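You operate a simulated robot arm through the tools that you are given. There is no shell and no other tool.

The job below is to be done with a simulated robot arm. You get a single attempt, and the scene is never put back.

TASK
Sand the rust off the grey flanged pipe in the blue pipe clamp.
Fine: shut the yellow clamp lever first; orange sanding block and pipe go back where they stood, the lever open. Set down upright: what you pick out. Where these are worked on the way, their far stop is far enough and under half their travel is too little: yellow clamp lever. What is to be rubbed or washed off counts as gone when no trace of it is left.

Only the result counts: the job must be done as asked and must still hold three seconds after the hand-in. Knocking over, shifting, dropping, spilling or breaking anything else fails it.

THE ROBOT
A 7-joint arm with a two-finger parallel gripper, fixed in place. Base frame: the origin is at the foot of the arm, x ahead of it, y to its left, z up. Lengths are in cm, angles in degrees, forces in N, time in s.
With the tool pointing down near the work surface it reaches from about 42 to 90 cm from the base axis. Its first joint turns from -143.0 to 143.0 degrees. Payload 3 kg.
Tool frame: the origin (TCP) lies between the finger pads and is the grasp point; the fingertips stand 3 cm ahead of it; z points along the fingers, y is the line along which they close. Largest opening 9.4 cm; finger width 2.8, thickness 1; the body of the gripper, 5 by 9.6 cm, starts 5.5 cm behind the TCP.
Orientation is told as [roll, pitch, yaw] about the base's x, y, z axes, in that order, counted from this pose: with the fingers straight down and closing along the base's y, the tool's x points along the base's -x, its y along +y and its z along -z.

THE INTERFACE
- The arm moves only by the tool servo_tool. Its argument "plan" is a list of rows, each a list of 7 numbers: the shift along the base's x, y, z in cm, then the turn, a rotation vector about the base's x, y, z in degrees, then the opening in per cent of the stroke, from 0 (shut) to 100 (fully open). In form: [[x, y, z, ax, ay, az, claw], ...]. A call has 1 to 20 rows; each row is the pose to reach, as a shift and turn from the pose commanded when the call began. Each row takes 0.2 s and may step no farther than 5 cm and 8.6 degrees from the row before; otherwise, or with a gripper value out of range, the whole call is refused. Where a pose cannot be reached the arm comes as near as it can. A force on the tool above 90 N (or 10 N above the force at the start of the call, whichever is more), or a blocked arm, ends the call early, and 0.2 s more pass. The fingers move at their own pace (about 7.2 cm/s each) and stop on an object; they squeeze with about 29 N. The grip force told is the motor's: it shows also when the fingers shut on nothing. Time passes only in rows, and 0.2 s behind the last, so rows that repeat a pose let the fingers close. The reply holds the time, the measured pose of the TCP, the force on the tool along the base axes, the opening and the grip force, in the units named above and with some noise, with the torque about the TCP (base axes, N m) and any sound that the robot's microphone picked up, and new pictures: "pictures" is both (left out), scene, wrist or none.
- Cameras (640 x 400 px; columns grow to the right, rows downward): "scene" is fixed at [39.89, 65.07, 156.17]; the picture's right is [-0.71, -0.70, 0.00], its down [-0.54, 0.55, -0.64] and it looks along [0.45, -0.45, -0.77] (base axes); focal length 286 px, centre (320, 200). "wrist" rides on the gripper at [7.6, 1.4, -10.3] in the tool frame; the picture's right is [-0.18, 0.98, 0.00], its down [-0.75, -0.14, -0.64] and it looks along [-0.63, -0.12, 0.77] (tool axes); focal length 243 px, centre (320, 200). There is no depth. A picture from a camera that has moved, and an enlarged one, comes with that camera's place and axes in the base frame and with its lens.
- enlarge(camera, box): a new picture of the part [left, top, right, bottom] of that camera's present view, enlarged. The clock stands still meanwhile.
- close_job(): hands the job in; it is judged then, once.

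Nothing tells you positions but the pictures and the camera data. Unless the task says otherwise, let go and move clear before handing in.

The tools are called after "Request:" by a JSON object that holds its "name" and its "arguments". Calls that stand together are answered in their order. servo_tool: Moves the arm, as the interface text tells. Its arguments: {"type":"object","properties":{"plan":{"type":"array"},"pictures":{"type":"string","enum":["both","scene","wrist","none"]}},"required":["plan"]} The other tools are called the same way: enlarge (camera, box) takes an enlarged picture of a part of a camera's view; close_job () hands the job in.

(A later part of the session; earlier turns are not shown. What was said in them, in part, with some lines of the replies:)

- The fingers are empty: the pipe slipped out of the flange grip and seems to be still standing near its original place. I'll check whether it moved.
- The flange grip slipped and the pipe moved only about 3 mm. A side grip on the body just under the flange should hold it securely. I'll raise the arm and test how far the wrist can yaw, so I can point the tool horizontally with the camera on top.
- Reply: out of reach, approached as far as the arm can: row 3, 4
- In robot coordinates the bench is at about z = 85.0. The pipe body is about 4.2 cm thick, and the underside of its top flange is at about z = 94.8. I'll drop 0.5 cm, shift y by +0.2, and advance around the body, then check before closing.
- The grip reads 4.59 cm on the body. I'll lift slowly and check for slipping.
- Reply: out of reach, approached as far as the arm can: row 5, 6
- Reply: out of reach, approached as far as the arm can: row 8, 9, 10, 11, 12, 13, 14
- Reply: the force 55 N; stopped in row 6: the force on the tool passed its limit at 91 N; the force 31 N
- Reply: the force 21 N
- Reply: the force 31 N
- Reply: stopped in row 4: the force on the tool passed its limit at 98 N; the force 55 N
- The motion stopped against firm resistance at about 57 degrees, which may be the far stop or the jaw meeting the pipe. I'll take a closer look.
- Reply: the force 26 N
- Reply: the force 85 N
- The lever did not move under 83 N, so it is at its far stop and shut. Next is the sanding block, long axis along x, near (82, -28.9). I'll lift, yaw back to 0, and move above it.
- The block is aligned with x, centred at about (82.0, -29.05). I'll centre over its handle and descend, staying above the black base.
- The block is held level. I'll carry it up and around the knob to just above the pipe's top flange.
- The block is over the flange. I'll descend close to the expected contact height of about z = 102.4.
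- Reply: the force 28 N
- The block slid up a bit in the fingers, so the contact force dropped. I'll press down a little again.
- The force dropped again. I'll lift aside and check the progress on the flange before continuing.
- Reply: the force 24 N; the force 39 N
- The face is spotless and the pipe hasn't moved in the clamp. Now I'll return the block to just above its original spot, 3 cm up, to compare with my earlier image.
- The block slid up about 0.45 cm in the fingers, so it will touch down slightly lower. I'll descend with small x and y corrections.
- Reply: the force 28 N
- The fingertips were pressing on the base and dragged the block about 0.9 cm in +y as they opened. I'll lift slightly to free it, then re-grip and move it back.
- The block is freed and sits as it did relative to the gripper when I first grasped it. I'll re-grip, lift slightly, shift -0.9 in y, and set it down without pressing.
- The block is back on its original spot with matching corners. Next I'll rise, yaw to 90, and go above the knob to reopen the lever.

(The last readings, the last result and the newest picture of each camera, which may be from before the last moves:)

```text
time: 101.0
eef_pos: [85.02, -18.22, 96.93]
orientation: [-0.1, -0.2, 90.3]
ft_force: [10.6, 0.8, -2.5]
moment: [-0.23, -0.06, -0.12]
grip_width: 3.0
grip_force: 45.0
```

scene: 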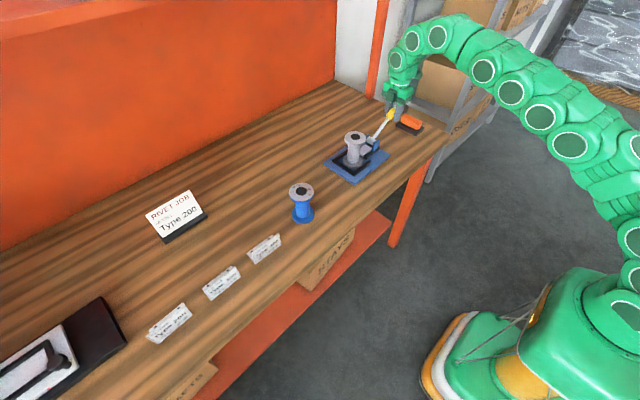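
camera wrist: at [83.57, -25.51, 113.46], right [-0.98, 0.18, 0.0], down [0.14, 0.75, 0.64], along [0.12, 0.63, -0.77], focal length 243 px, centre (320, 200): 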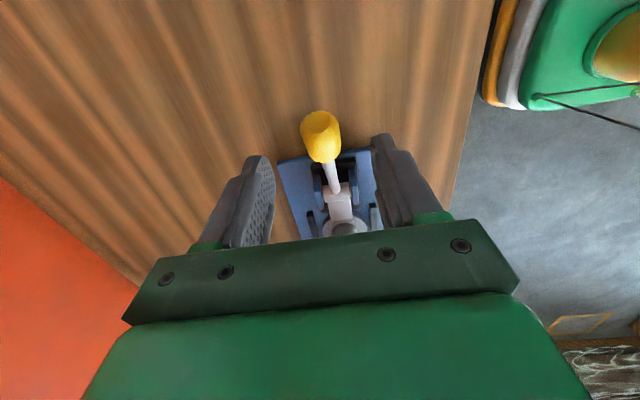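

I'll reverse the arc, first to about 40 degrees, and check forces.

Request:
{"name": "servo_tool", "arguments": {"plan": [[0.06, 0.28, 0.38, 0, 0, 0, 27], [0.06, 0.57, 0.76, 0, 0, 0, 27], [0.06, 0.87, 1.12, 0, 0, 0, 27], [0.06, 1.18, 1.48, 0, 0, 0, 27], [0.06, 1.51, 1.83, 0, 0, 0, 27], [0.06, 1.84, 2.17, 0, 0, 0, 27], [0.06, 2.19, 2.49, 0, 0, 0, 27], [0.06, 2.54, 2.8, 0, 0, 0, 27], [0.06, 2.54, 2.8, 0, 0, 0, 27]], "pictures": "scene"}}

```text
time: 103.0
eef_pos: [85.07, -15.62, 99.95]
orientation: [-0.4, 0.0, 90.2]
ft_force: [3.1, -35.9, 28.9]
moment: [-1.08, 0.19, 0.21]
grip_width: 2.75
grip_force: 44.4
```

scene: 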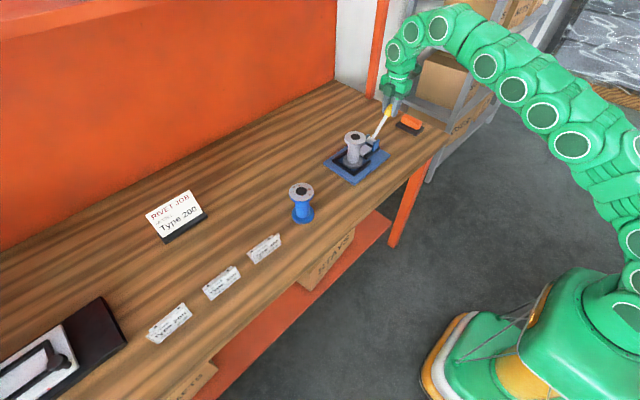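

The lever follows, but my radius is slightly small. I'll step outward to relieve it and continue a short way.

Request:
{"name": "servo_tool", "arguments": {"plan": [[0, -0.1, 0.2, 0, 0, 0, 27], [0, 0.3, 0.5, 0, 0, 0, 27], [0, 0.8, 0.8, 0, 0, 0, 27], [0, 1.2, 1.06, 0, 0, 0, 27], [0, 1.65, 1.32, 0, 0, 0, 27], [0, 1.65, 1.32, 0, 0, 0, 27]], "pictures": "none"}}

```text
time: 104.4
eef_pos: [84.94, -14.29, 101.12]
orientation: [-0.3, 0.2, 90.0]
ft_force: [10.0, -51.4, 59.3]
moment: [-1.47, 0.18, -0.11]
grip_width: 2.75
grip_force: 44.6
```

Radial load again; I'll move outward to relax it and read the force.

Request:
{"name": "servo_tool", "arguments": {"plan": [[-0.05, -0.1, 0.17, 0, 0, 0, 27], [-0.05, -0.18, 0.33, 0, 0, 0, 27], [-0.05, -0.18, 0.33, 0, 0, 0, 27]], "pictures": "none"}}

```text
time: 105.2
eef_pos: [84.99, -14.16, 101.31]
orientation: [-0.1, -0.1, 90.3]
ft_force: [43.6, -34.9, 31.8]
moment: [-1.63, -0.22, -0.02]
grip_width: 2.77
grip_force: 44.8
```

Request:
{"name": "servo_tool", "arguments": {"plan": [[0.06, -0.1, 0.17, 0, 0, 0, 27], [0.06, -0.2, 0.35, 0, 0, 0, 27], [0.06, -0.2, 0.35, 0, 0, 0, 27]], "pictures": "scene"}}

Request:
{"name": "enlarge", "arguments": {"camera": "scene", "box": [330, 90, 450, 190]}}

```text
time: 106.0
eef_pos: [84.98, -13.97, 101.53]
orientation: [0.2, -0.3, 90.4]
ft_force: [33.7, 3.1, -8.7]
moment: [-0.27, -0.48, 0.01]
grip_width: 2.78
grip_force: 45.0
```

scene: 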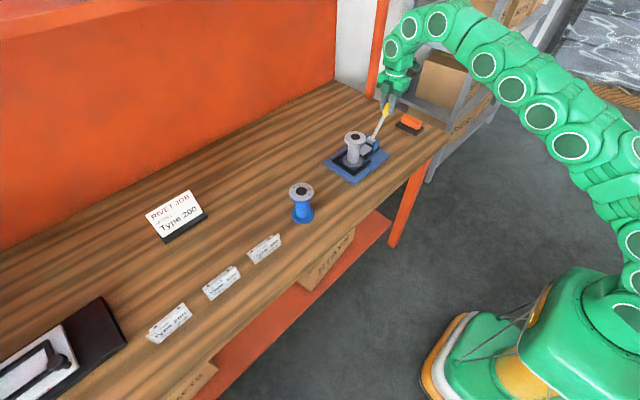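

```text
4.00 times, centred on (390, 140) of scene
camera zoom: at [39.89, 65.07, 156.17], right [-0.71, -0.7, 0.0], down [-0.54, 0.55, -0.64], along [0.45, -0.45, -0.77], focal length 1143 px, centre (40, 440)
```

zoom: 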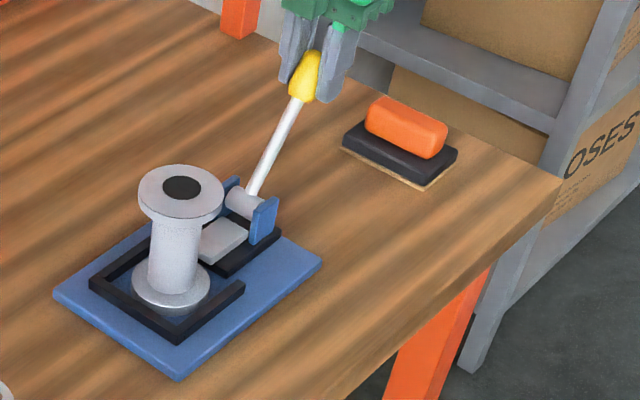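

The y and z forces are relaxed now. A refit puts the pivot at about (-6.1, 90.3), with the lever's travel at roughly 60 degrees. I'll continue on this corrected arc.

Request:
{"name": "servo_tool", "arguments": {"plan": [[0.08, 0.1, 0.05, 0, 0, 0, 27], [0.08, 0.5, 0.34, 0, 0, 0, 27], [0.08, 1.01, 0.65, 0, 0, 0, 27], [0.08, 1.54, 0.94, 0, 0, 0, 27], [0.08, 2.08, 1.2, 0, 0, 0, 27], [0.08, 2.63, 1.44, 0, 0, 0, 27], [0.08, 3.19, 1.66, 0, 0, 0, 27], [0.08, 3.19, 1.66, 0, 0, 0, 27]], "pictures": "none"}}

```text
time: 107.8
eef_pos: [84.99, -11.23, 103.48]
orientation: [-0.1, 0.0, 90.1]
ft_force: [-27.5, -12.3, 0.3]
moment: [-1.67, 1.17, 0.38]
grip_width: 2.74
grip_force: 45.0
```

Request:
{"name": "servo_tool", "arguments": {"plan": [[-0.04, 0.57, 0.19, 0, 0, 0, 27], [-0.04, 1.14, 0.36, 0, 0, 0, 27], [-0.04, 1.72, 0.5, 0, 0, 0, 27], [-0.04, 2.31, 0.62, 0, 0, 0, 27], [-0.04, 2.9, 0.71, 0, 0, 0, 27], [-0.04, 3.5, 0.78, 0, 0, 0, 27], [-0.04, 3.5, 0.78, 0, 0, 0, 27]], "pictures": "scene"}}

Request:
{"name": "enlarge", "arguments": {"camera": "scene", "box": [330, 90, 450, 190]}}

```text
time: 109.4
eef_pos: [84.99, -7.6, 104.08]
orientation: [-0.2, -0.2, 90.3]
ft_force: [-6.8, -8.1, 8.3]
moment: [-1.03, 0.43, 0.06]
grip_width: 2.74
grip_force: 44.7
```

scene: 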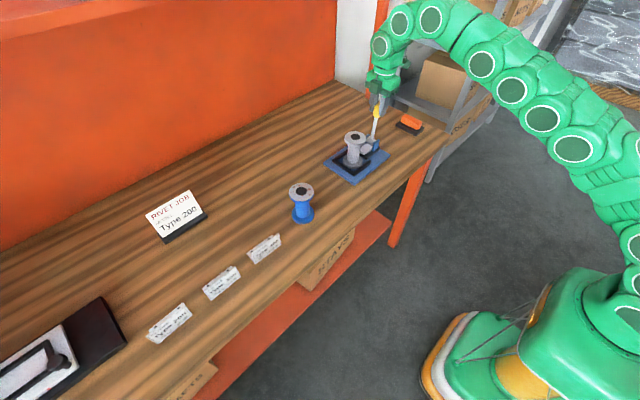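

```text
4.00 times, centred on (390, 140) of scene
camera zoom: at [39.89, 65.07, 156.17], right [-0.71, -0.7, 0.0], down [-0.54, 0.55, -0.64], along [0.45, -0.45, -0.77], focal length 1143 px, centre (40, 440)
```

zoom: 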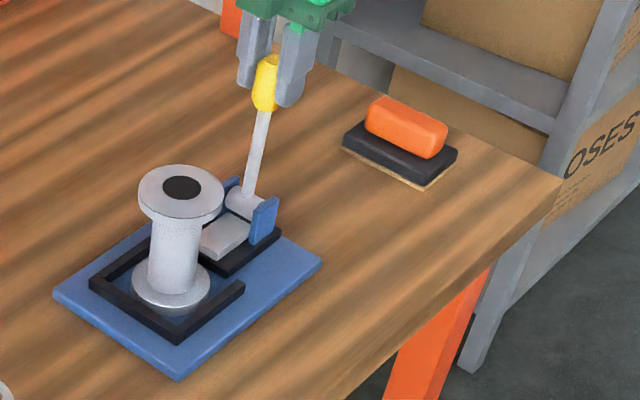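

Request:
{"name": "servo_tool", "arguments": {"plan": [[0, 0.4, 0.03, 0, 0, 0, 27], [0, 0.8, 0.05, 0, 0, 0, 27], [0, 1.1, 0.05, 0, 0, 0, 27], [0, 1.3, 0.05, 0, 0, 0, 27], [0, 1.3, 0.05, 0, 0, 0, 27]], "pictures": "none"}}

```text
time: 110.6
eef_pos: [84.91, -6.47, 104.13]
orientation: [0.0, -0.1, 90.3]
ft_force: [-0.4, -8.4, -0.5]
moment: [-1.34, 0.53, 0.07]
grip_width: 2.71
grip_force: 45.0
```

Request:
{"name": "servo_tool", "arguments": {"plan": [[0, 0.2, 0, 0, 0, 0, 27], [0, 0.4, 0, 0, 0, 0, 27], [0, 0.6, 0, 0, 0, 0, 27], [0, 0.6, 0, 0, 0, 0, 27]], "pictures": "scene"}}

Request:
{"name": "enlarge", "arguments": {"camera": "scene", "box": [330, 90, 450, 190]}}

```text
time: 111.6
eef_pos: [84.99, -6.08, 104.23]
orientation: [0.0, 0.0, 90.0]
ft_force: [-31.4, -19.7, -5.4]
moment: [-1.56, 0.15, 0.0]
grip_width: 2.72
grip_force: 45.2
```

scene: 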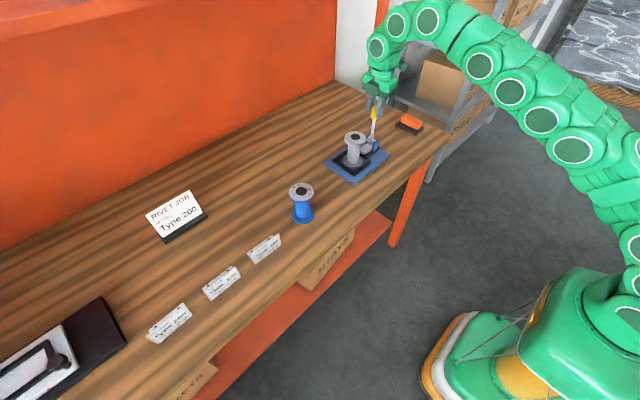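

```text
4.00 times, centred on (390, 140) of scene
camera zoom: at [39.89, 65.07, 156.17], right [-0.71, -0.7, 0.0], down [-0.54, 0.55, -0.64], along [0.45, -0.45, -0.77], focal length 1143 px, centre (40, 440)
```

zoom: 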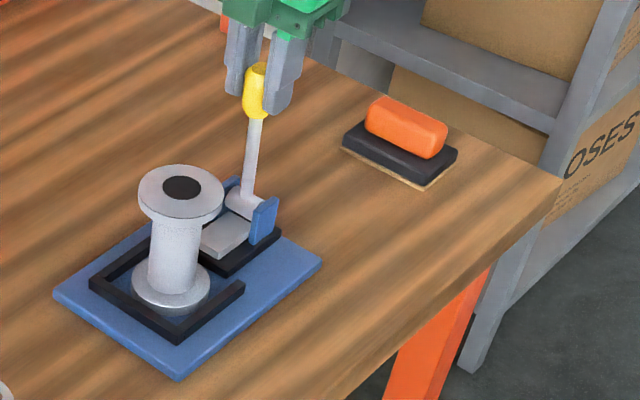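

Request:
{"name": "servo_tool", "arguments": {"plan": [[-0.04, 0.15, 0, 0, 0, 0, 27], [-0.04, 0.3, 0, 0, 0, 0, 27], [-0.04, 0.3, 0, 0, 0, 0, 27]], "pictures": "none"}}

```text
time: 112.4
eef_pos: [84.99, -5.83, 104.11]
orientation: [-0.2, 0.0, 90.0]
ft_force: [-20.0, -37.9, -13.1]
moment: [-0.87, 1.0, 0.0]
grip_width: 2.72
grip_force: 44.6
```

The resistance is building, so the lever is probably at its open stop. I'll release and compare with the original picture.

Request:
{"name": "servo_tool", "arguments": {"plan": [[0, -0.2, 0, 0, 0, 0, 27], [0, -0.2, 0, 0, 0, 0, 50], [0, -0.2, 0, 0, 0, 0, 75], [0, -0.2, 2, 0, 0, 0, 75], [-1, -0.2, 5, 0, 0, 0, 75], [-3, 0, 8, 0, 0, 0, 75], [-5, 0, 9, 0, 0, 0, 75], [-5, 0, 9, 0, 0, 0, 75]], "pictures": "both"}}

Request:
{"name": "enlarge", "arguments": {"camera": "scene", "box": [270, 90, 450, 230]}}

Request:
{"name": "enlarge", "arguments": {"camera": "scene", "box": [330, 90, 410, 190]}}

Request:
{"name": "enlarge", "arguments": {"camera": "wrist", "box": [220, 20, 400, 220]}}

```text
time: 114.2
eef_pos: [79.96, -5.71, 113.03]
orientation: [-0.1, -0.1, 90.2]
ft_force: [0.3, 0.0, -0.4]
moment: [-0.01, -0.01, -0.01]
grip_width: 7.05
grip_force: 0.1
camera wrist: at [78.45, -13.28, 123.41], right [-0.98, 0.18, 0.0], down [0.14, 0.75, 0.64], along [0.12, 0.63, -0.77], focal length 243 px, centre (320, 200)
```

scene: 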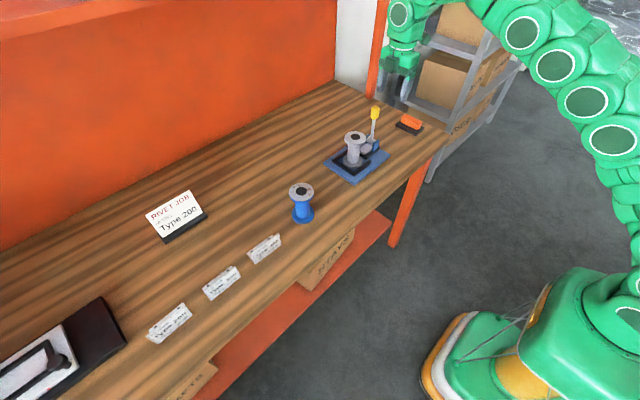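
wrist: 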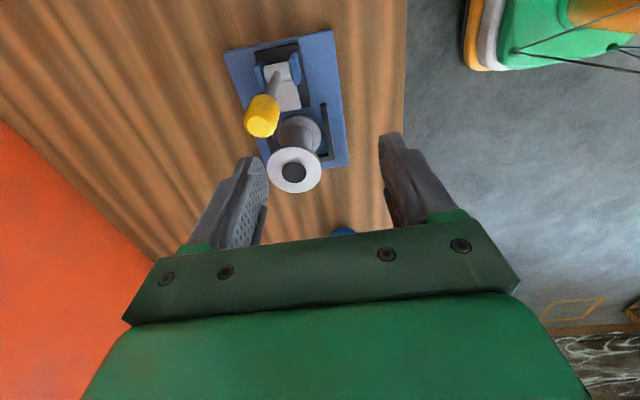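

```text
2.86 times, centred on (360, 160) of scene
camera zoom: at [39.89, 65.07, 156.17], right [-0.71, -0.7, 0.0], down [-0.54, 0.55, -0.64], along [0.45, -0.45, -0.77], focal length 817 px, centre (206, 314)
```

zoom: 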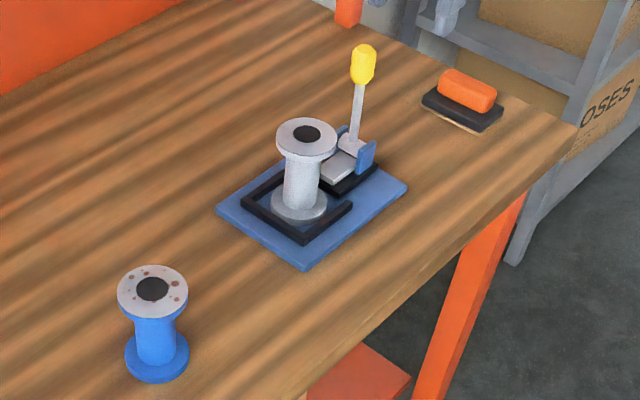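

```text
4.00 times, centred on (370, 140) of scene
camera zoom: at [39.89, 65.07, 156.17], right [-0.71, -0.7, 0.0], down [-0.54, 0.55, -0.64], along [0.45, -0.45, -0.77], focal length 1143 px, centre (120, 440)
```

zoom: 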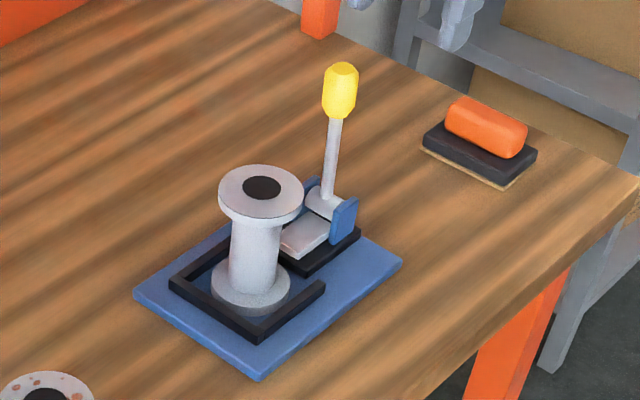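

```text
2.00 times, centred on (310, 120) of wrist
camera zoom: at [78.45, -13.28, 123.41], right [-0.98, 0.18, 0.0], down [0.14, 0.75, 0.64], along [0.12, 0.63, -0.77], focal length 485 px, centre (340, 360)
```

zoom: 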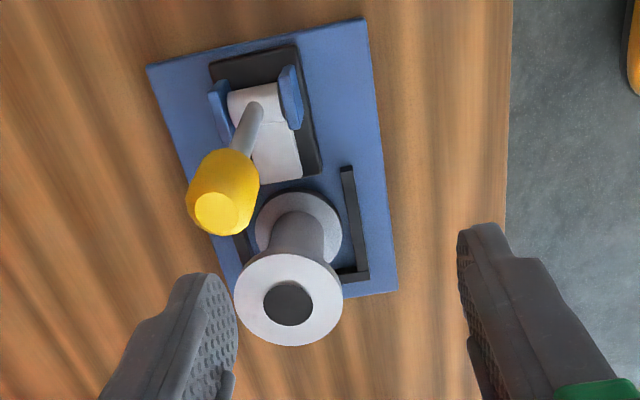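

The lever is back at its original open position, and the block matches too. Now I'll set up the horizontal grasp again to retrieve the pipe, first yawing to 180 and backing off.

Request:
{"name": "servo_tool", "arguments": {"plan": [[-1, 1, 1, 0, 0, 8.5, 75], [-2, 2, 2, 0, 0, 17, 75], [-4, 3, 3, 0, 0, 25.5, 70], [-6, 4, 4, 0, 0, 34, 64], [-8, 5, 5, 0, 0, 42.5, 64], [-10, 6, 5, 0, 0, 51, 64], [-11, 7, 5, 0, 0, 59.5, 64], [-12, 8, 5, 0, 0, 68, 64], [-12, 8.8, 5, 0, 0, 76.5, 64], [-12, 8.8, 5, 0, 0, 85, 64], [-12, 8.8, 5, 0, 0, 89.8, 64], [-12, 8.8, 5, 0, 0, 89.8, 64]], "pictures": "none"}}

Request:
{"name": "servo_tool", "arguments": {"plan": [[0, 0, 0, 0, -8.5, 0, 64], [0, 0, 0, 0, -17, 0, 64], [0, 0, 0, 0, -25.5, 0, 64], [0, 0, 0, 0, -34, 0, 64], [0, 0, 0, 0, -42.5, 0, 64], [0, 0, 0, 0, -51, 0, 64], [0, 0, 0, 0, -59.5, 0, 64], [0, 0, 0, 0, -68, 0, 64], [0, 0, 0, 0, -76.5, 0, 64], [0, 0, 0, 0, -85, 0, 64], [0, 0, 0, 0, -90, 0, 64], [0, 0, 0, 0, -90, 0, 64]], "pictures": "both"}}

```text
time: 116.8
eef_pos: [67.95, 3.25, 118.11]
orientation: [0.0, -0.2, -180.0]
ft_force: [0.6, -0.1, 0.2]
moment: [-0.02, 0.02, 0.01]
grip_width: 6.02
grip_force: 0.0
```

```text
time: 119.4
eef_pos: [69.37, 2.85, 118.65]
orientation: [10.6, 87.9, -168.8]
ft_force: [0.2, 0.0, -0.5]
moment: [0.01, -0.06, -0.01]
grip_width: 6.0
grip_force: 0.0
out of reach, approached as far as the arm can: row 10, 11, 12
camera wrist: at [59.41, 1.35, 126.6], right [0.0, -0.98, -0.18], down [-0.67, 0.13, -0.73], along [0.74, 0.12, -0.66], focal length 243 px, centre (320, 200)
```

scene: 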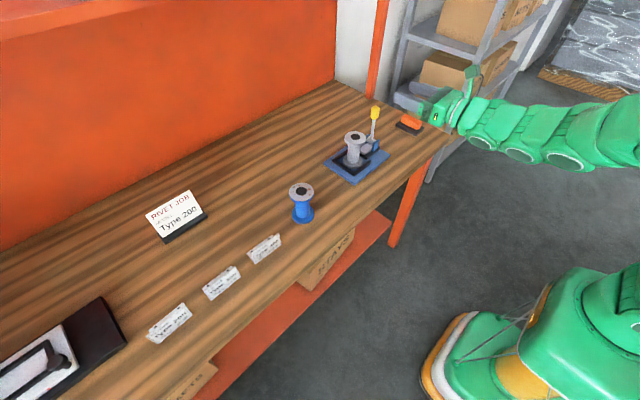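
wrist: 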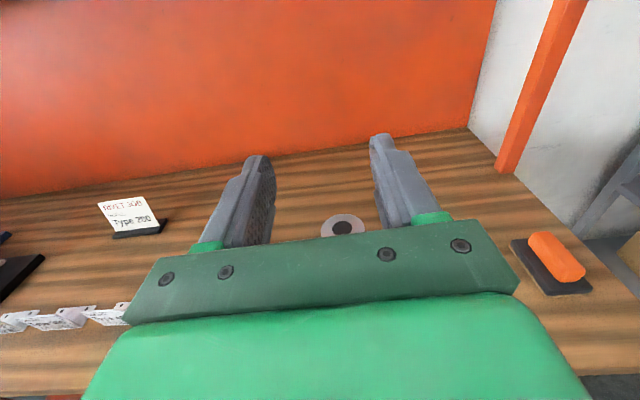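

The tool is nearly horizontal (87.9 degrees) because of the arm's inner reach. I'll descend to grasp height and finish the tilt there.

Request:
{"name": "servo_tool", "arguments": {"plan": [[0, 0, -4, 0, 0, 0, 64], [0, 0, -8, 0, 0, 0, 64], [0, 0, -12, 0, 0, 0, 64], [0, 0, -16, 0, 0, 0, 64], [0, 0, -20, 0, 0, 0, 64], [0, 0, -23, 0, -1, 0, 64], [0, 0, -24.6, 0, -2.1, 0, 64], [0, 0, -24.6, 0, -2.1, 0, 64], [0, 0, -24.6, 0, -2.1, 0, 64]], "pictures": "both"}}

Request:
{"name": "enlarge", "arguments": {"camera": "wrist", "box": [240, 20, 480, 220]}}

```text
time: 121.4
eef_pos: [74.13, 3.01, 95.29]
orientation: [177.2, 89.1, -2.8]
ft_force: [0.3, -0.1, -0.5]
moment: [0.03, 0.01, -0.01]
grip_width: 6.0
grip_force: 0.2
out of reach, approached as far as the arm can: row 1, 2, 3, 4, 5, 6, 7, 8, 9
camera wrist: at [63.71, 1.75, 102.8], right [0.0, -0.98, -0.18], down [-0.63, 0.14, -0.76], along [0.78, 0.12, -0.62], focal length 243 px, centre (320, 200)
```

scene: 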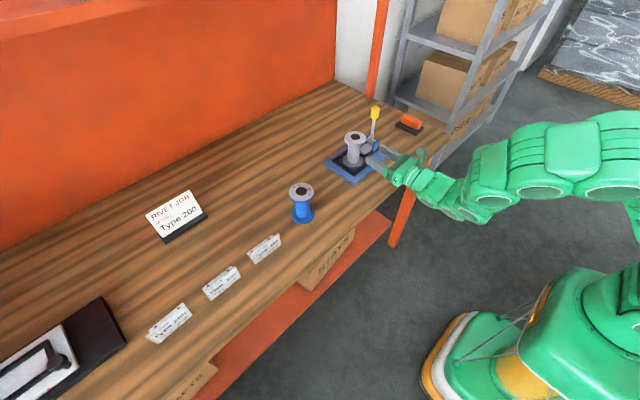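
wrist: 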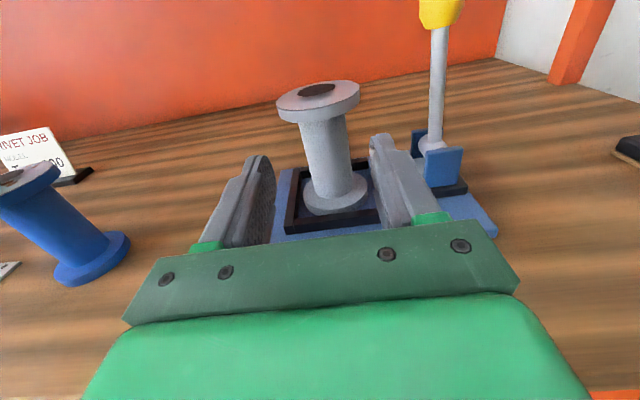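

```text
2.00 times, centred on (360, 120) of wrist
camera zoom: at [63.71, 1.75, 102.8], right [0.0, -0.98, -0.18], down [-0.63, 0.14, -0.76], along [0.78, 0.12, -0.62], focal length 485 px, centre (240, 360)
```

zoom: 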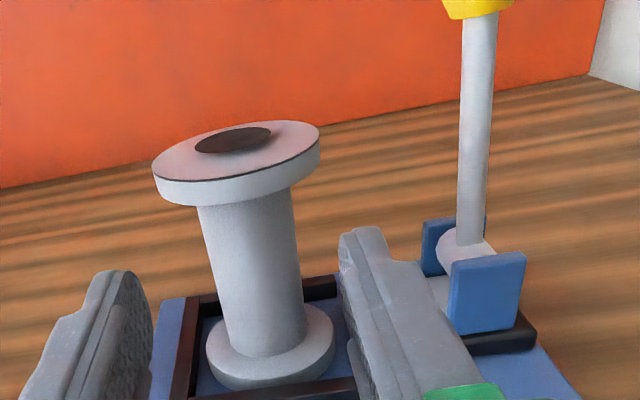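

The pose is level and safely short of the pipe. I'll lower to z = 94.0 and correct the pitch before advancing.

Request:
{"name": "servo_tool", "arguments": {"plan": [[0.3, 0.05, -0.7, 0, 0.5, 0, 64], [0.8, 0.1, -1.3, 0, 0.9, 0, 64], [0.8, 0.1, -1.3, 0, 0.9, 0, 64], [0.8, 0.1, -1.3, 0, 0.9, 0, 64]], "pictures": "both"}}

Request:
{"name": "enlarge", "arguments": {"camera": "wrist", "box": [240, 20, 440, 220]}}

```text
time: 122.4
eef_pos: [75.09, 3.25, 93.91]
orientation: [178.2, 88.9, -1.7]
ft_force: [0.5, 0.1, 0.5]
moment: [0.02, 0.02, 0.01]
grip_width: 6.01
grip_force: 0.1
camera wrist: at [64.48, 1.85, 101.34], right [0.0, -0.98, -0.18], down [-0.63, 0.14, -0.77], along [0.78, 0.12, -0.62], focal length 243 px, centre (320, 200)
```

scene: 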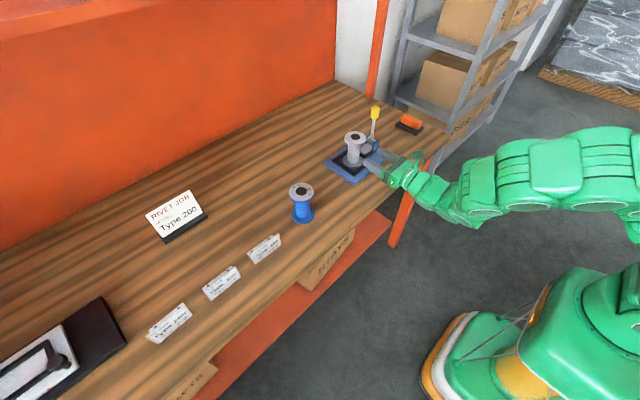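
wrist: 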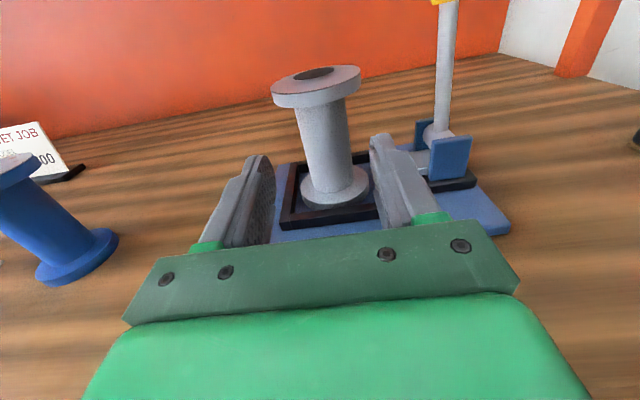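

```text
2.00 times, centred on (340, 120) of wrist
camera zoom: at [64.48, 1.85, 101.34], right [0.0, -0.98, -0.18], down [-0.63, 0.14, -0.77], along [0.78, 0.12, -0.62], focal length 485 px, centre (280, 360)
```

zoom: 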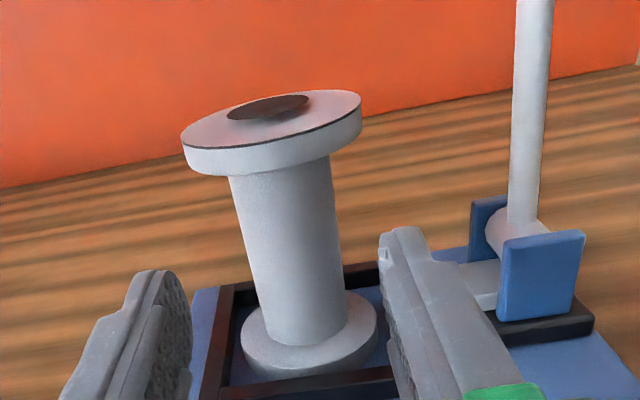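

Request:
{"name": "servo_tool", "arguments": {"plan": [[0.3, 0, 0, 0, 1.0, 0, 64], [0.5, 0, 0, 0, 1.0, 0, 64], [0.5, 0, 0, 0, 1.0, 0, 64]], "pictures": "wrist"}}

Request:
{"name": "enlarge", "arguments": {"camera": "wrist", "box": [240, 20, 440, 220]}}

```text
time: 123.2
eef_pos: [75.32, 3.24, 93.93]
orientation: [154.6, 89.9, -25.3]
ft_force: [-0.3, 0.4, -0.6]
moment: [0.0, 0.02, -0.03]
grip_width: 6.02
grip_force: 0.1
camera wrist: at [65.07, 1.8, 101.49], right [0.0, -0.98, -0.18], down [-0.64, 0.14, -0.75], along [0.77, 0.12, -0.63], focal length 243 px, centre (320, 200)
```

wrist: 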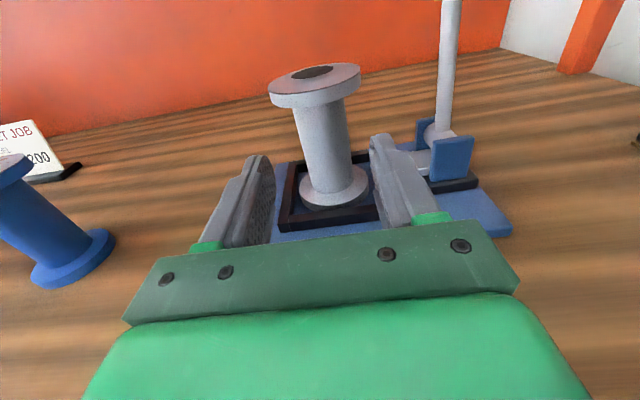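

```text
2.00 times, centred on (340, 120) of wrist
camera zoom: at [65.07, 1.8, 101.49], right [0.0, -0.98, -0.18], down [-0.64, 0.14, -0.75], along [0.77, 0.12, -0.63], focal length 485 px, centre (280, 360)
```

zoom: 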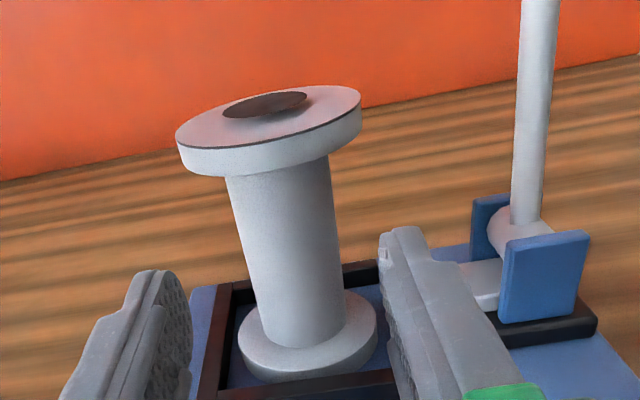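

The tool is level and centred on the pipe. I'll advance and grip the body.

Request:
{"name": "servo_tool", "arguments": {"plan": [[2.5, 0, 0, 0, 0, 0, 64], [5, 0, 0, 0, 0, 0, 64], [7, 0, 0, 0, 0, 0, 64], [8.7, 0, 0, 0, 0, 0, 64], [9.7, 0, 0, 0, 0, 0, 64], [9.7, 0, 0, 0, 0, 0, 64]], "pictures": "both"}}

Request:
{"name": "servo_tool", "arguments": {"plan": [[0, 0, 0, 0, 0, 0, 52], [0, 0, 0, 0, 0, 0, 30], [0, 0, 0, 0, 0, 0, 0], [0, 0, 0, 0, 0, 0, 0], [0, 0, 0, 0, 0, 0, 0]], "pictures": "both"}}

```text
time: 124.6
eef_pos: [85.09, 3.09, 93.88]
orientation: [154.7, 89.9, -25.3]
ft_force: [0.2, -0.3, -0.4]
moment: [0.0, -0.03, 0.0]
grip_width: 6.0
grip_force: 0.1
camera wrist: at [74.71, 1.64, 101.47], right [0.0, -0.98, -0.18], down [-0.64, 0.14, -0.75], along [0.77, 0.12, -0.63], focal length 243 px, centre (320, 200)
```

scene: 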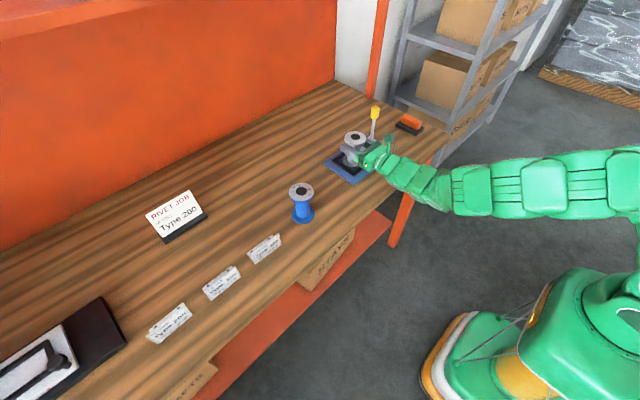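
wrist: 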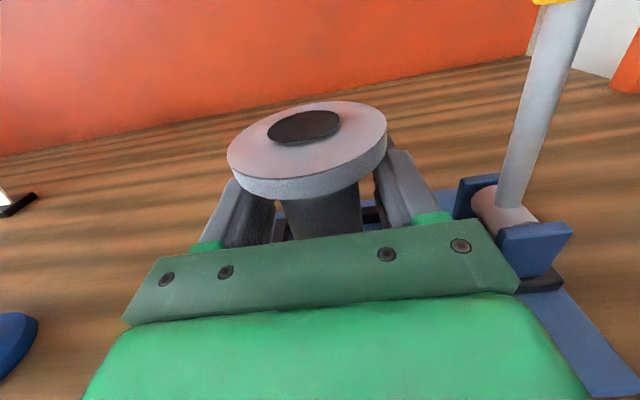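

```text
time: 125.8
eef_pos: [85.1, 2.91, 93.8]
orientation: [155.3, 90.0, -24.5]
ft_force: [1.2, 2.3, 1.8]
moment: [0.05, 0.02, 0.02]
grip_width: 4.62
grip_force: 28.5
camera wrist: at [74.7, 1.66, 101.48], right [0.0, -0.98, -0.18], down [-0.64, 0.14, -0.75], along [0.77, 0.12, -0.63], focal length 243 px, centre (320, 200)
```

scene: 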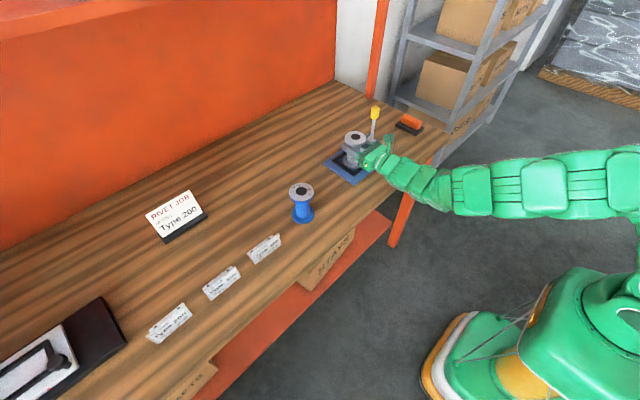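
wrist: 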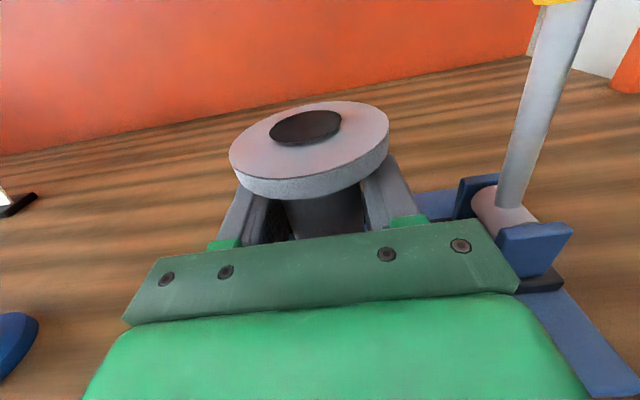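

The pipe body is gripped at 4.62 cm. I'll lift slowly out of the pocket and carry it back above its original position.

Request:
{"name": "servo_tool", "arguments": {"plan": [[0, 0, 0.2, 0, 0, 0, 0], [0, 0, 0.5, 0, 0, 0, 0], [0, 0, 0.9, 0, 0, 0, 0], [0, 0, 1.5, 0, 0, 0, 0], [0, 0, 2.5, 0, 0, 0, 0], [0, 0, 3.5, 0, 0, 0, 0], [0, 0, 4.5, 0, 0, 0, 0], [-0.5, 2, 4.5, 0, 0, 0, 0], [-1, 4.5, 4.5, 0, 0, 0, 0], [-1.6, 7, 4.5, 0, 0, 0, 0], [-2.2, 9.5, 4.5, 0, 0, 0, 0], [-2.8, 12, 4.5, 0, 0, 0, 0], [-3.4, 14.3, 4.5, 0, 0, 0, 0], [-3.96, 16.06, 4, 0, 0, 0, 0], [-3.96, 16.06, 2.5, 0, 0, 0, 0], [-3.96, 16.06, 1, 0, 0, 0, 0], [-3.96, 16.06, 1, 0, 0, 0, 0], [-3.96, 16.06, 1, 0, 0, 0, 0]], "pictures": "both"}}

Request:
{"name": "enlarge", "arguments": {"camera": "scene", "box": [270, 90, 450, 230]}}

```text
time: 129.6
eef_pos: [81.08, 19.15, 94.72]
orientation: [157.2, 89.9, -22.9]
ft_force: [-0.1, -0.2, -6.1]
moment: [-0.03, 0.0, 0.05]
grip_width: 4.62
grip_force: 29.1
camera wrist: at [70.79, 17.79, 102.45], right [0.0, -0.98, -0.18], down [-0.64, 0.14, -0.76], along [0.77, 0.12, -0.63], focal length 243 px, centre (320, 200)
```

scene: 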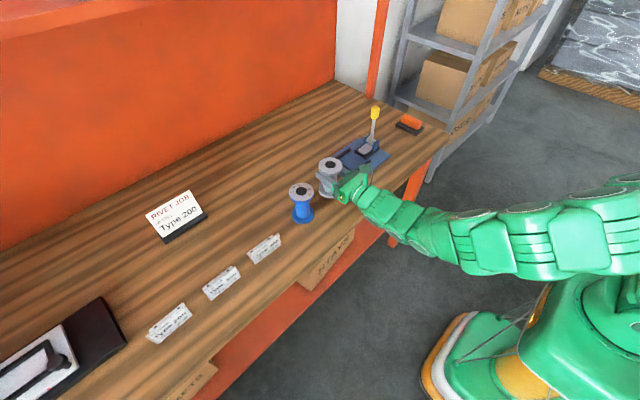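
wrist: 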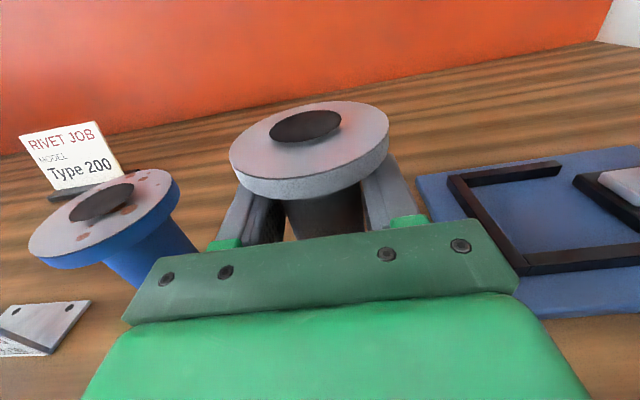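

```text
2.86 times, centred on (360, 160) of scene
camera zoom: at [39.89, 65.07, 156.17], right [-0.71, -0.7, 0.0], down [-0.54, 0.55, -0.64], along [0.45, -0.45, -0.77], focal length 817 px, centre (206, 314)
```

zoom: 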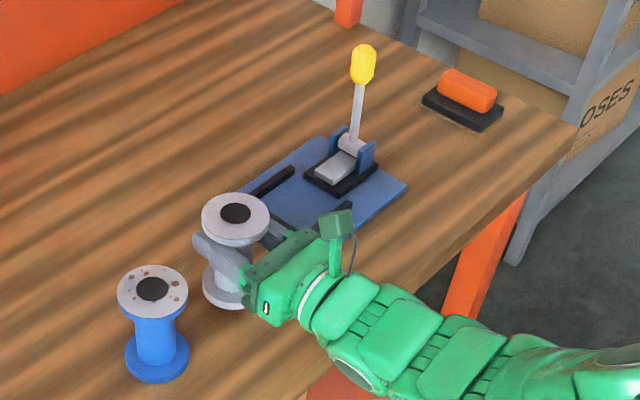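

The pipe is hovering in line with its original position. I'll lower it gently to the bench.

Request:
{"name": "servo_tool", "arguments": {"plan": [[0, 0, -0.6, 0, 0, 0, 0], [0, 0, -1.2, 0, 0, 0, 0], [0, 0, -1.6, 0, 0, 0, 0], [0, 0, -1.85, 0, 0, 0, 0], [0, 0, -1.95, 0, 0, 0, 0], [0, 0, -1.95, 0, 0, 0, 0]], "pictures": "scene"}}

Request:
{"name": "enlarge", "arguments": {"camera": "scene", "box": [270, 90, 450, 230]}}

```text
time: 131.0
eef_pos: [81.13, 19.14, 92.87]
orientation: [151.9, 90.0, -28.1]
ft_force: [-0.3, -0.1, -5.2]
moment: [0.02, -0.01, -0.04]
grip_width: 4.63
grip_force: 29.3
```

scene: 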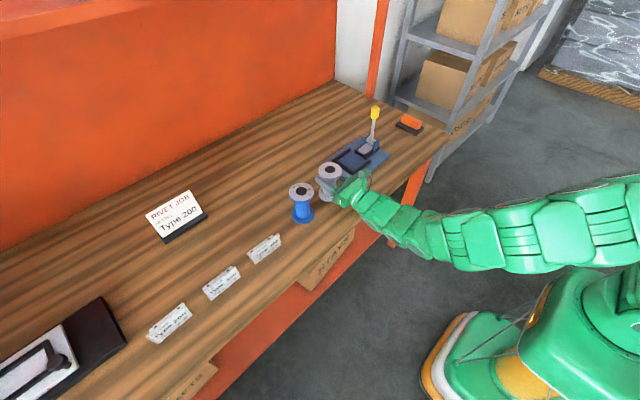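

```text
2.86 times, centred on (360, 160) of scene
camera zoom: at [39.89, 65.07, 156.17], right [-0.71, -0.7, 0.0], down [-0.54, 0.55, -0.64], along [0.45, -0.45, -0.77], focal length 817 px, centre (206, 314)
```

zoom: 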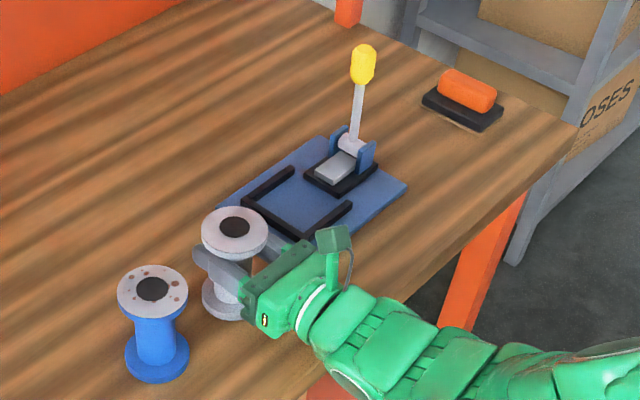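

About 0.15 cm of correction is needed; I'll shift by (-0.1, -0.1) and ease down to contact.

Request:
{"name": "servo_tool", "arguments": {"plan": [[-0.1, -0.1, 0, 0, 0, 0, 0], [-0.1, -0.1, -0.08, 0, 0, 0, 0], [-0.1, -0.1, -0.15, 0, 0, 0, 0], [-0.1, -0.1, -0.15, 0, 0, 0, 0]], "pictures": "none"}}

```text
time: 132.0
eef_pos: [81.07, 19.21, 92.66]
orientation: [150.8, 89.9, -29.1]
ft_force: [-0.6, -0.3, -6.3]
moment: [0.01, -0.02, 0.02]
grip_width: 4.59
grip_force: 29.2
```

Request:
{"name": "servo_tool", "arguments": {"plan": [[0, 0, -0.06, 0, 0, 0, 0], [0, 0, -0.12, 0, 0, 0, 0], [0, 0, -0.12, 0, 0, 0, 0]], "pictures": "none"}}

```text
time: 132.8
eef_pos: [81.0, 19.16, 92.72]
orientation: [170.3, 89.8, -9.7]
ft_force: [1.9, 0.9, 1.5]
moment: [0.07, 0.11, -0.06]
grip_width: 4.61
grip_force: 28.9
```

The weight is now on the bench. I'll check the position before releasing.

Request:
{"name": "enlarge", "arguments": {"camera": "scene", "box": [270, 90, 450, 230]}}

Request:
{"name": "enlarge", "arguments": {"camera": "scene", "box": [300, 150, 360, 210]}}

```text
2.86 times, centred on (360, 160) of scene
camera zoom: at [39.89, 65.07, 156.17], right [-0.71, -0.7, 0.0], down [-0.54, 0.55, -0.64], along [0.45, -0.45, -0.77], focal length 817 px, centre (206, 314)
```

zoom: 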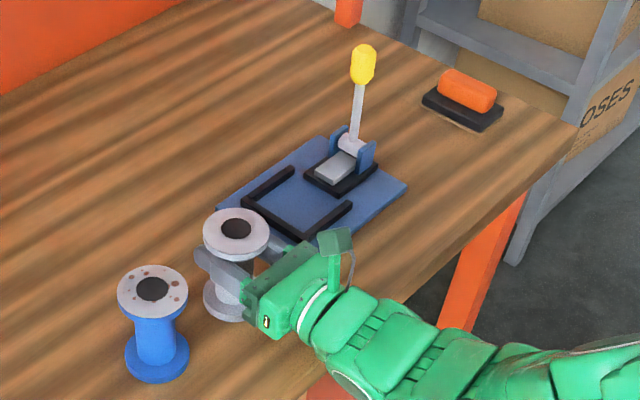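

```text
6.67 times, centred on (330, 180) of scene
camera zoom: at [39.89, 65.07, 156.17], right [-0.71, -0.7, 0.0], down [-0.54, 0.55, -0.64], along [0.45, -0.45, -0.77], focal length 1906 px, centre (253, 333)
```

zoom: 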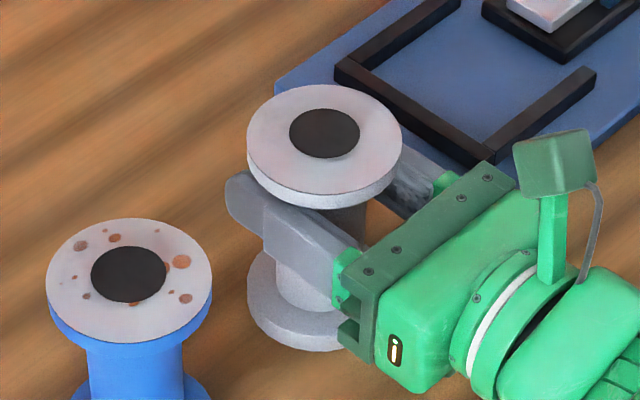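

The bore and flange line up with the original image. I'll release, then back straight out along -x.

Request:
{"name": "servo_tool", "arguments": {"plan": [[0, 0, 0.02, 0, 0, 0, 0], [0, 0, 0.02, 0, 0, 0, 52], [0, 0, 0.02, 0, 0, 0, 60], [0, 0, 0.02, 0, 0, 0, 66], [0, 0, 0.02, 0, 0, 0, 66]], "pictures": "both"}}

Request:
{"name": "enlarge", "arguments": {"camera": "scene", "box": [270, 90, 450, 230]}}

```text
time: 134.0
eef_pos: [81.05, 19.18, 92.64]
orientation: [154.9, 90.0, -25.2]
ft_force: [-0.1, 0.9, 0.3]
moment: [0.01, 0.02, 0.02]
grip_width: 6.2
grip_force: 0.0
camera wrist: at [70.71, 17.72, 100.21], right [0.0, -0.98, -0.18], down [-0.64, 0.14, -0.75], along [0.77, 0.12, -0.63], focal length 243 px, centre (320, 200)
```

scene: 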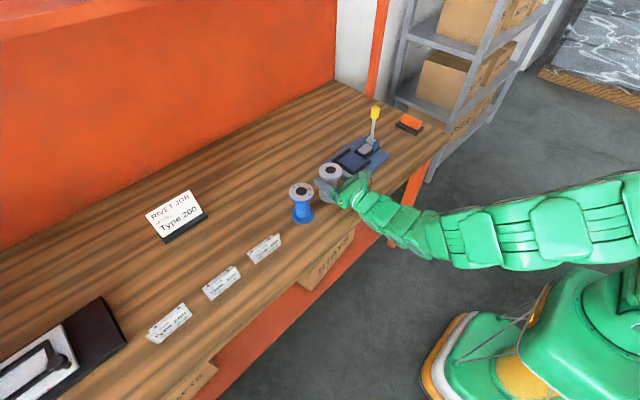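
wrist: 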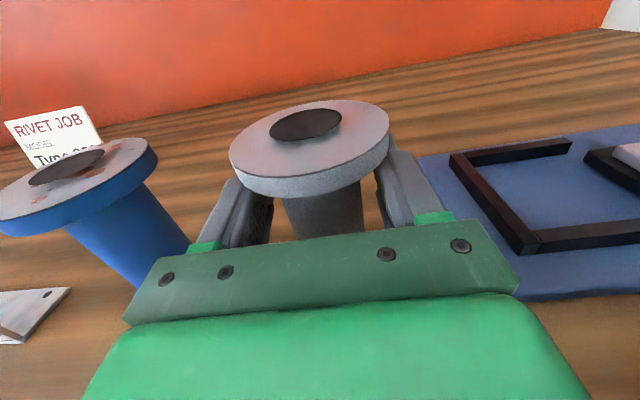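

```text
2.86 times, centred on (360, 160) of scene
camera zoom: at [39.89, 65.07, 156.17], right [-0.71, -0.7, 0.0], down [-0.54, 0.55, -0.64], along [0.45, -0.45, -0.77], focal length 817 px, centre (206, 314)
```

zoom: 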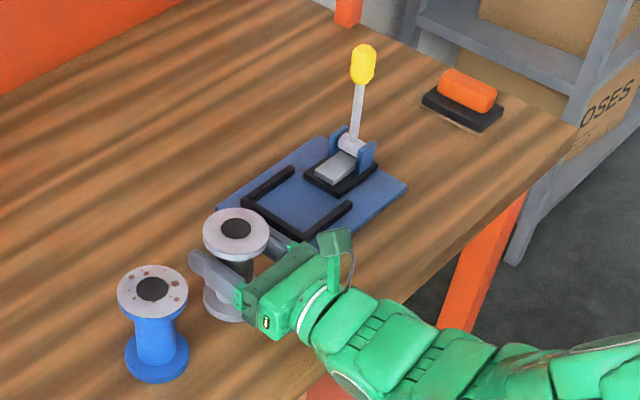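

Released, and the pipe stayed in place. I'll retract along -x and rise clear.

Request:
{"name": "servo_tool", "arguments": {"plan": [[-2, 0, 0, 0, 0, 0, 66], [-5, 0, 0, 0, 0, 0, 66], [-8, 0, 0, 0, 0, 0, 66], [-11, 0, 0, 0, 0, 0, 66], [-11, 0, 3, 0, 8, 0, 66], [-11, 0, 6, 0, 16, 0, 66], [-11, 0, 9, 0, 24, 0, 66], [-11, 0, 12, 0, 32, 0, 66], [-11, 0, 15, 0, 40, 0, 66], [-11, 0, 18, 0, 48, 0, 66], [-11, 0, 20, 0, 56, 0, 66], [-11, 0, 22, 0, 64, 0, 66], [-11, 0, 22, 0, 64, 0, 66]], "pictures": "both"}}

Request:
{"name": "enlarge", "arguments": {"camera": "scene", "box": [270, 90, 450, 230]}}

Request:
{"name": "enlarge", "arguments": {"camera": "scene", "box": [300, 150, 360, 210]}}

```text
time: 136.8
eef_pos: [69.94, 19.18, 114.78]
orientation: [0.0, 26.0, 180.0]
ft_force: [-0.3, 0.9, 1.0]
moment: [0.01, 0.01, -0.01]
grip_width: 6.2
grip_force: 0.1
camera wrist: at [72.29, 17.68, 127.26], right [-0.16, -0.98, -0.08], down [-0.96, 0.14, 0.25], along [-0.23, 0.12, -0.97], focal length 243 px, centre (320, 200)
```

scene: 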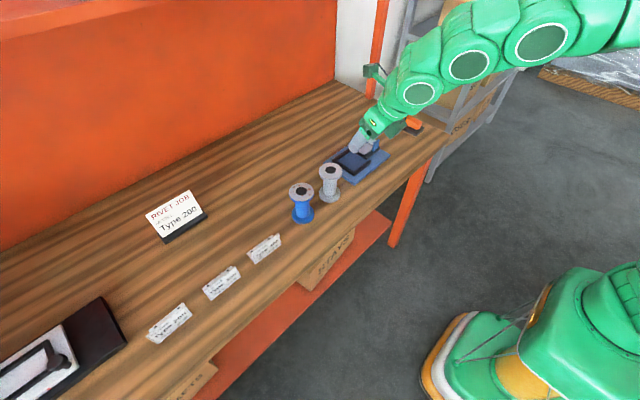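
wrist: 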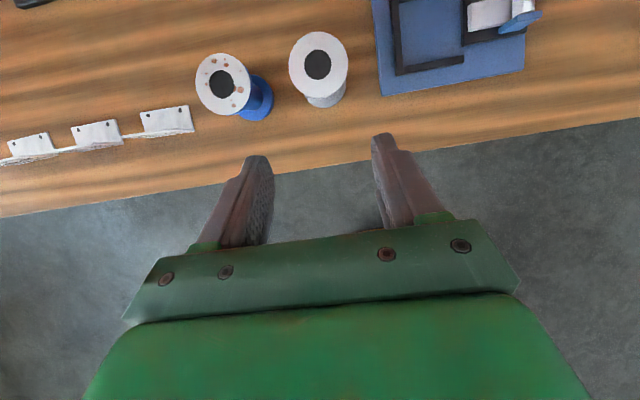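

```text
2.86 times, centred on (360, 160) of scene
camera zoom: at [39.89, 65.07, 156.17], right [-0.71, -0.7, 0.0], down [-0.54, 0.55, -0.64], along [0.45, -0.45, -0.77], focal length 817 px, centre (206, 314)
```

zoom: 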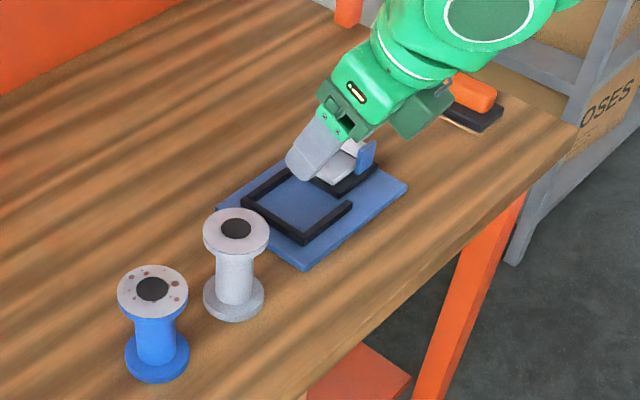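

```text
6.67 times, centred on (330, 180) of scene
camera zoom: at [39.89, 65.07, 156.17], right [-0.71, -0.7, 0.0], down [-0.54, 0.55, -0.64], along [0.45, -0.45, -0.77], focal length 1906 px, centre (253, 333)
```

zoom: 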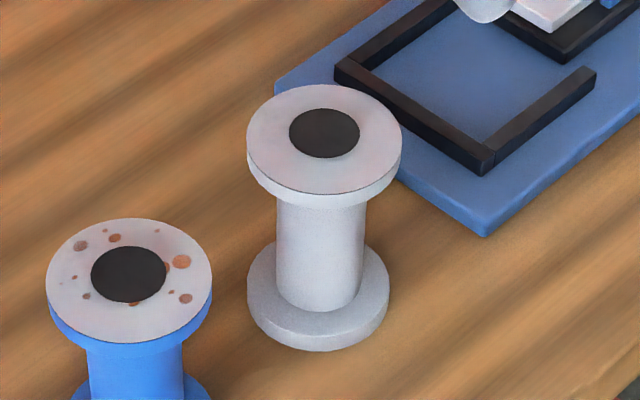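

The grey pipe is upright, clean, and back in its original spot. I'll move the arm further clear for a final check of everything.

Request:
{"name": "servo_tool", "arguments": {"plan": [[-1, 0, 2, 0, 8, 0, 66], [-2, 0, 4, 0, 16, 0, 66], [-3, 0, 6, 0, 24, 0, 66], [-4, 3, 8, 0, 26, 0, 66], [-4, 7, 9, 0, 26, 0, 66], [-4, 11, 9, 0, 26, 0, 66], [-4, 11, 9, 0, 26, 0, 66]], "pictures": "both"}}

Request:
{"name": "enlarge", "arguments": {"camera": "scene", "box": [270, 90, 450, 230]}}

Request:
{"name": "enlarge", "arguments": {"camera": "scene", "box": [370, 90, 450, 150]}}

Request:
{"name": "enlarge", "arguments": {"camera": "scene", "box": [310, 155, 350, 185]}}

```text
time: 138.4
eef_pos: [66.21, 30.25, 123.71]
orientation: [-0.1, 0.1, 180.0]
ft_force: [0.0, -0.2, 0.4]
moment: [0.03, 0.03, -0.01]
grip_width: 6.19
grip_force: 0.1
camera wrist: at [73.82, 28.87, 133.97], right [-0.18, -0.98, 0.0], down [-0.75, 0.14, 0.64], along [-0.63, 0.12, -0.77], focal length 243 px, centre (320, 200)
```

scene: 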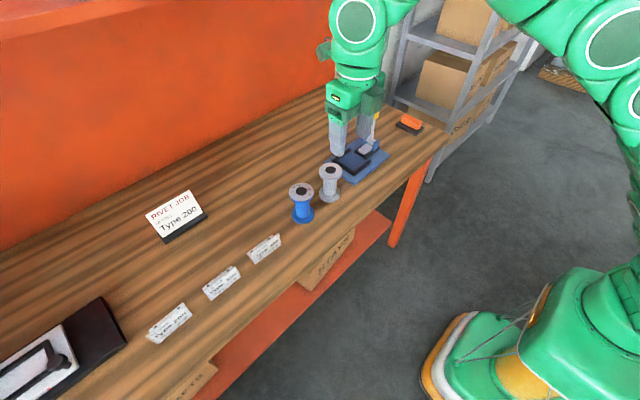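
wrist: 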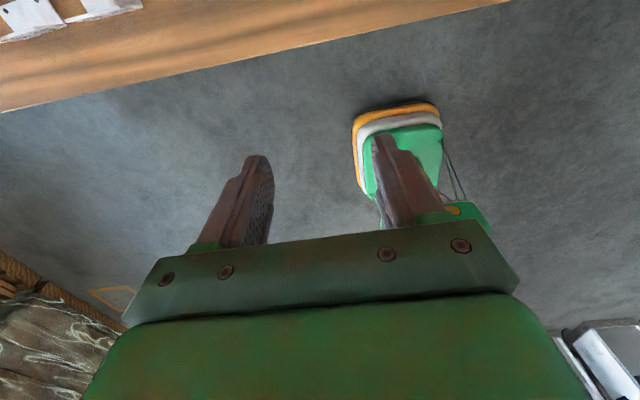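

```text
2.86 times, centred on (360, 160) of scene
camera zoom: at [39.89, 65.07, 156.17], right [-0.71, -0.7, 0.0], down [-0.54, 0.55, -0.64], along [0.45, -0.45, -0.77], focal length 817 px, centre (206, 314)
```

zoom: 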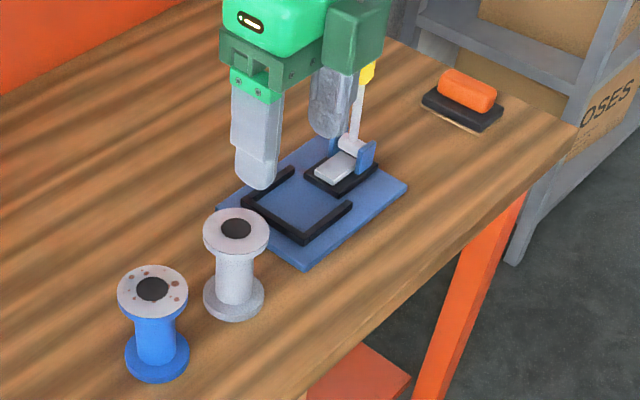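

```text
6.67 times, centred on (410, 120) of scene
camera zoom: at [39.89, 65.07, 156.17], right [-0.71, -0.7, 0.0], down [-0.54, 0.55, -0.64], along [0.45, -0.45, -0.77], focal length 1906 px, centre (-280, 733)
```

zoom: 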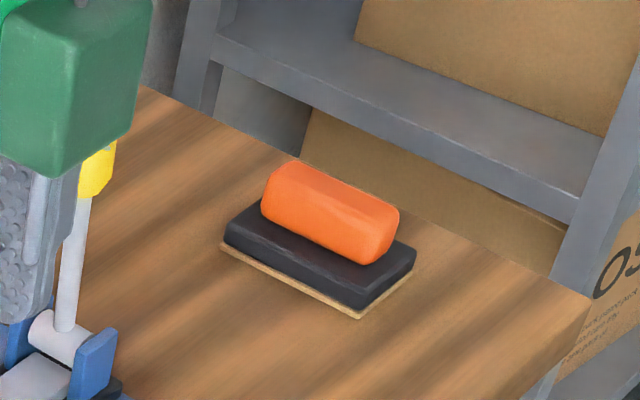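

```text
13.33 times, centred on (330, 170) of scene
camera zoom: at [39.89, 65.07, 156.17], right [-0.71, -0.7, 0.0], down [-0.54, 0.55, -0.64], along [0.45, -0.45, -0.77], focal length 3811 px, centre (187, 600)
```

zoom: 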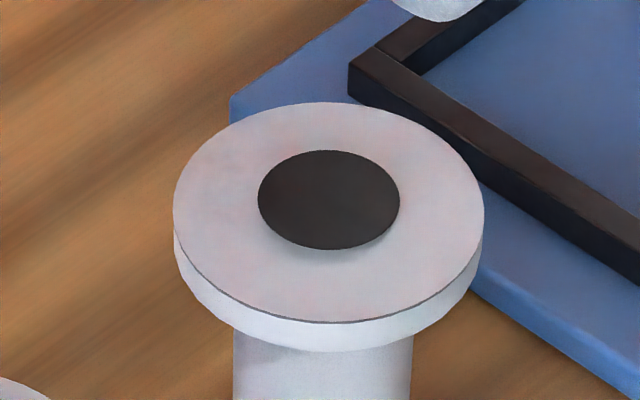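

The grey pipe's flange is spotless and the pipe stands upright where it started. The sanding block is on its original spot, the lever is open as at the start, and the arm is clear. Nothing else appears disturbed, so I'm handing in.

Request:
{"name": "close_job", "arguments": {}}

```text
The job is handed in.
```

I sanded the rust off the grey pipe in the blue clamp and handed the job in; no trace was left in the close-up pictures.

- **Clamp:** I stood the pipe in the clamp and pushed the yellow lever to its far stop before any sanding. It held against an 83 N push. Afterwards I swung it back to its original open position.
- **Pipe:** It stands upright within about 1 mm of where it began. My first grip, on the flange, slipped and nudged it about 3 mm, so I regripped it by the body and set it back to match the first pictures.
- **Sanding block:** It is back on its original spot. On my first try at setting it down, the fingers dragged it about 1 cm. I picked it up again and placed it so its corners match the earlier pictures.

The other items on the bench look undisturbed, and the arm is clear.
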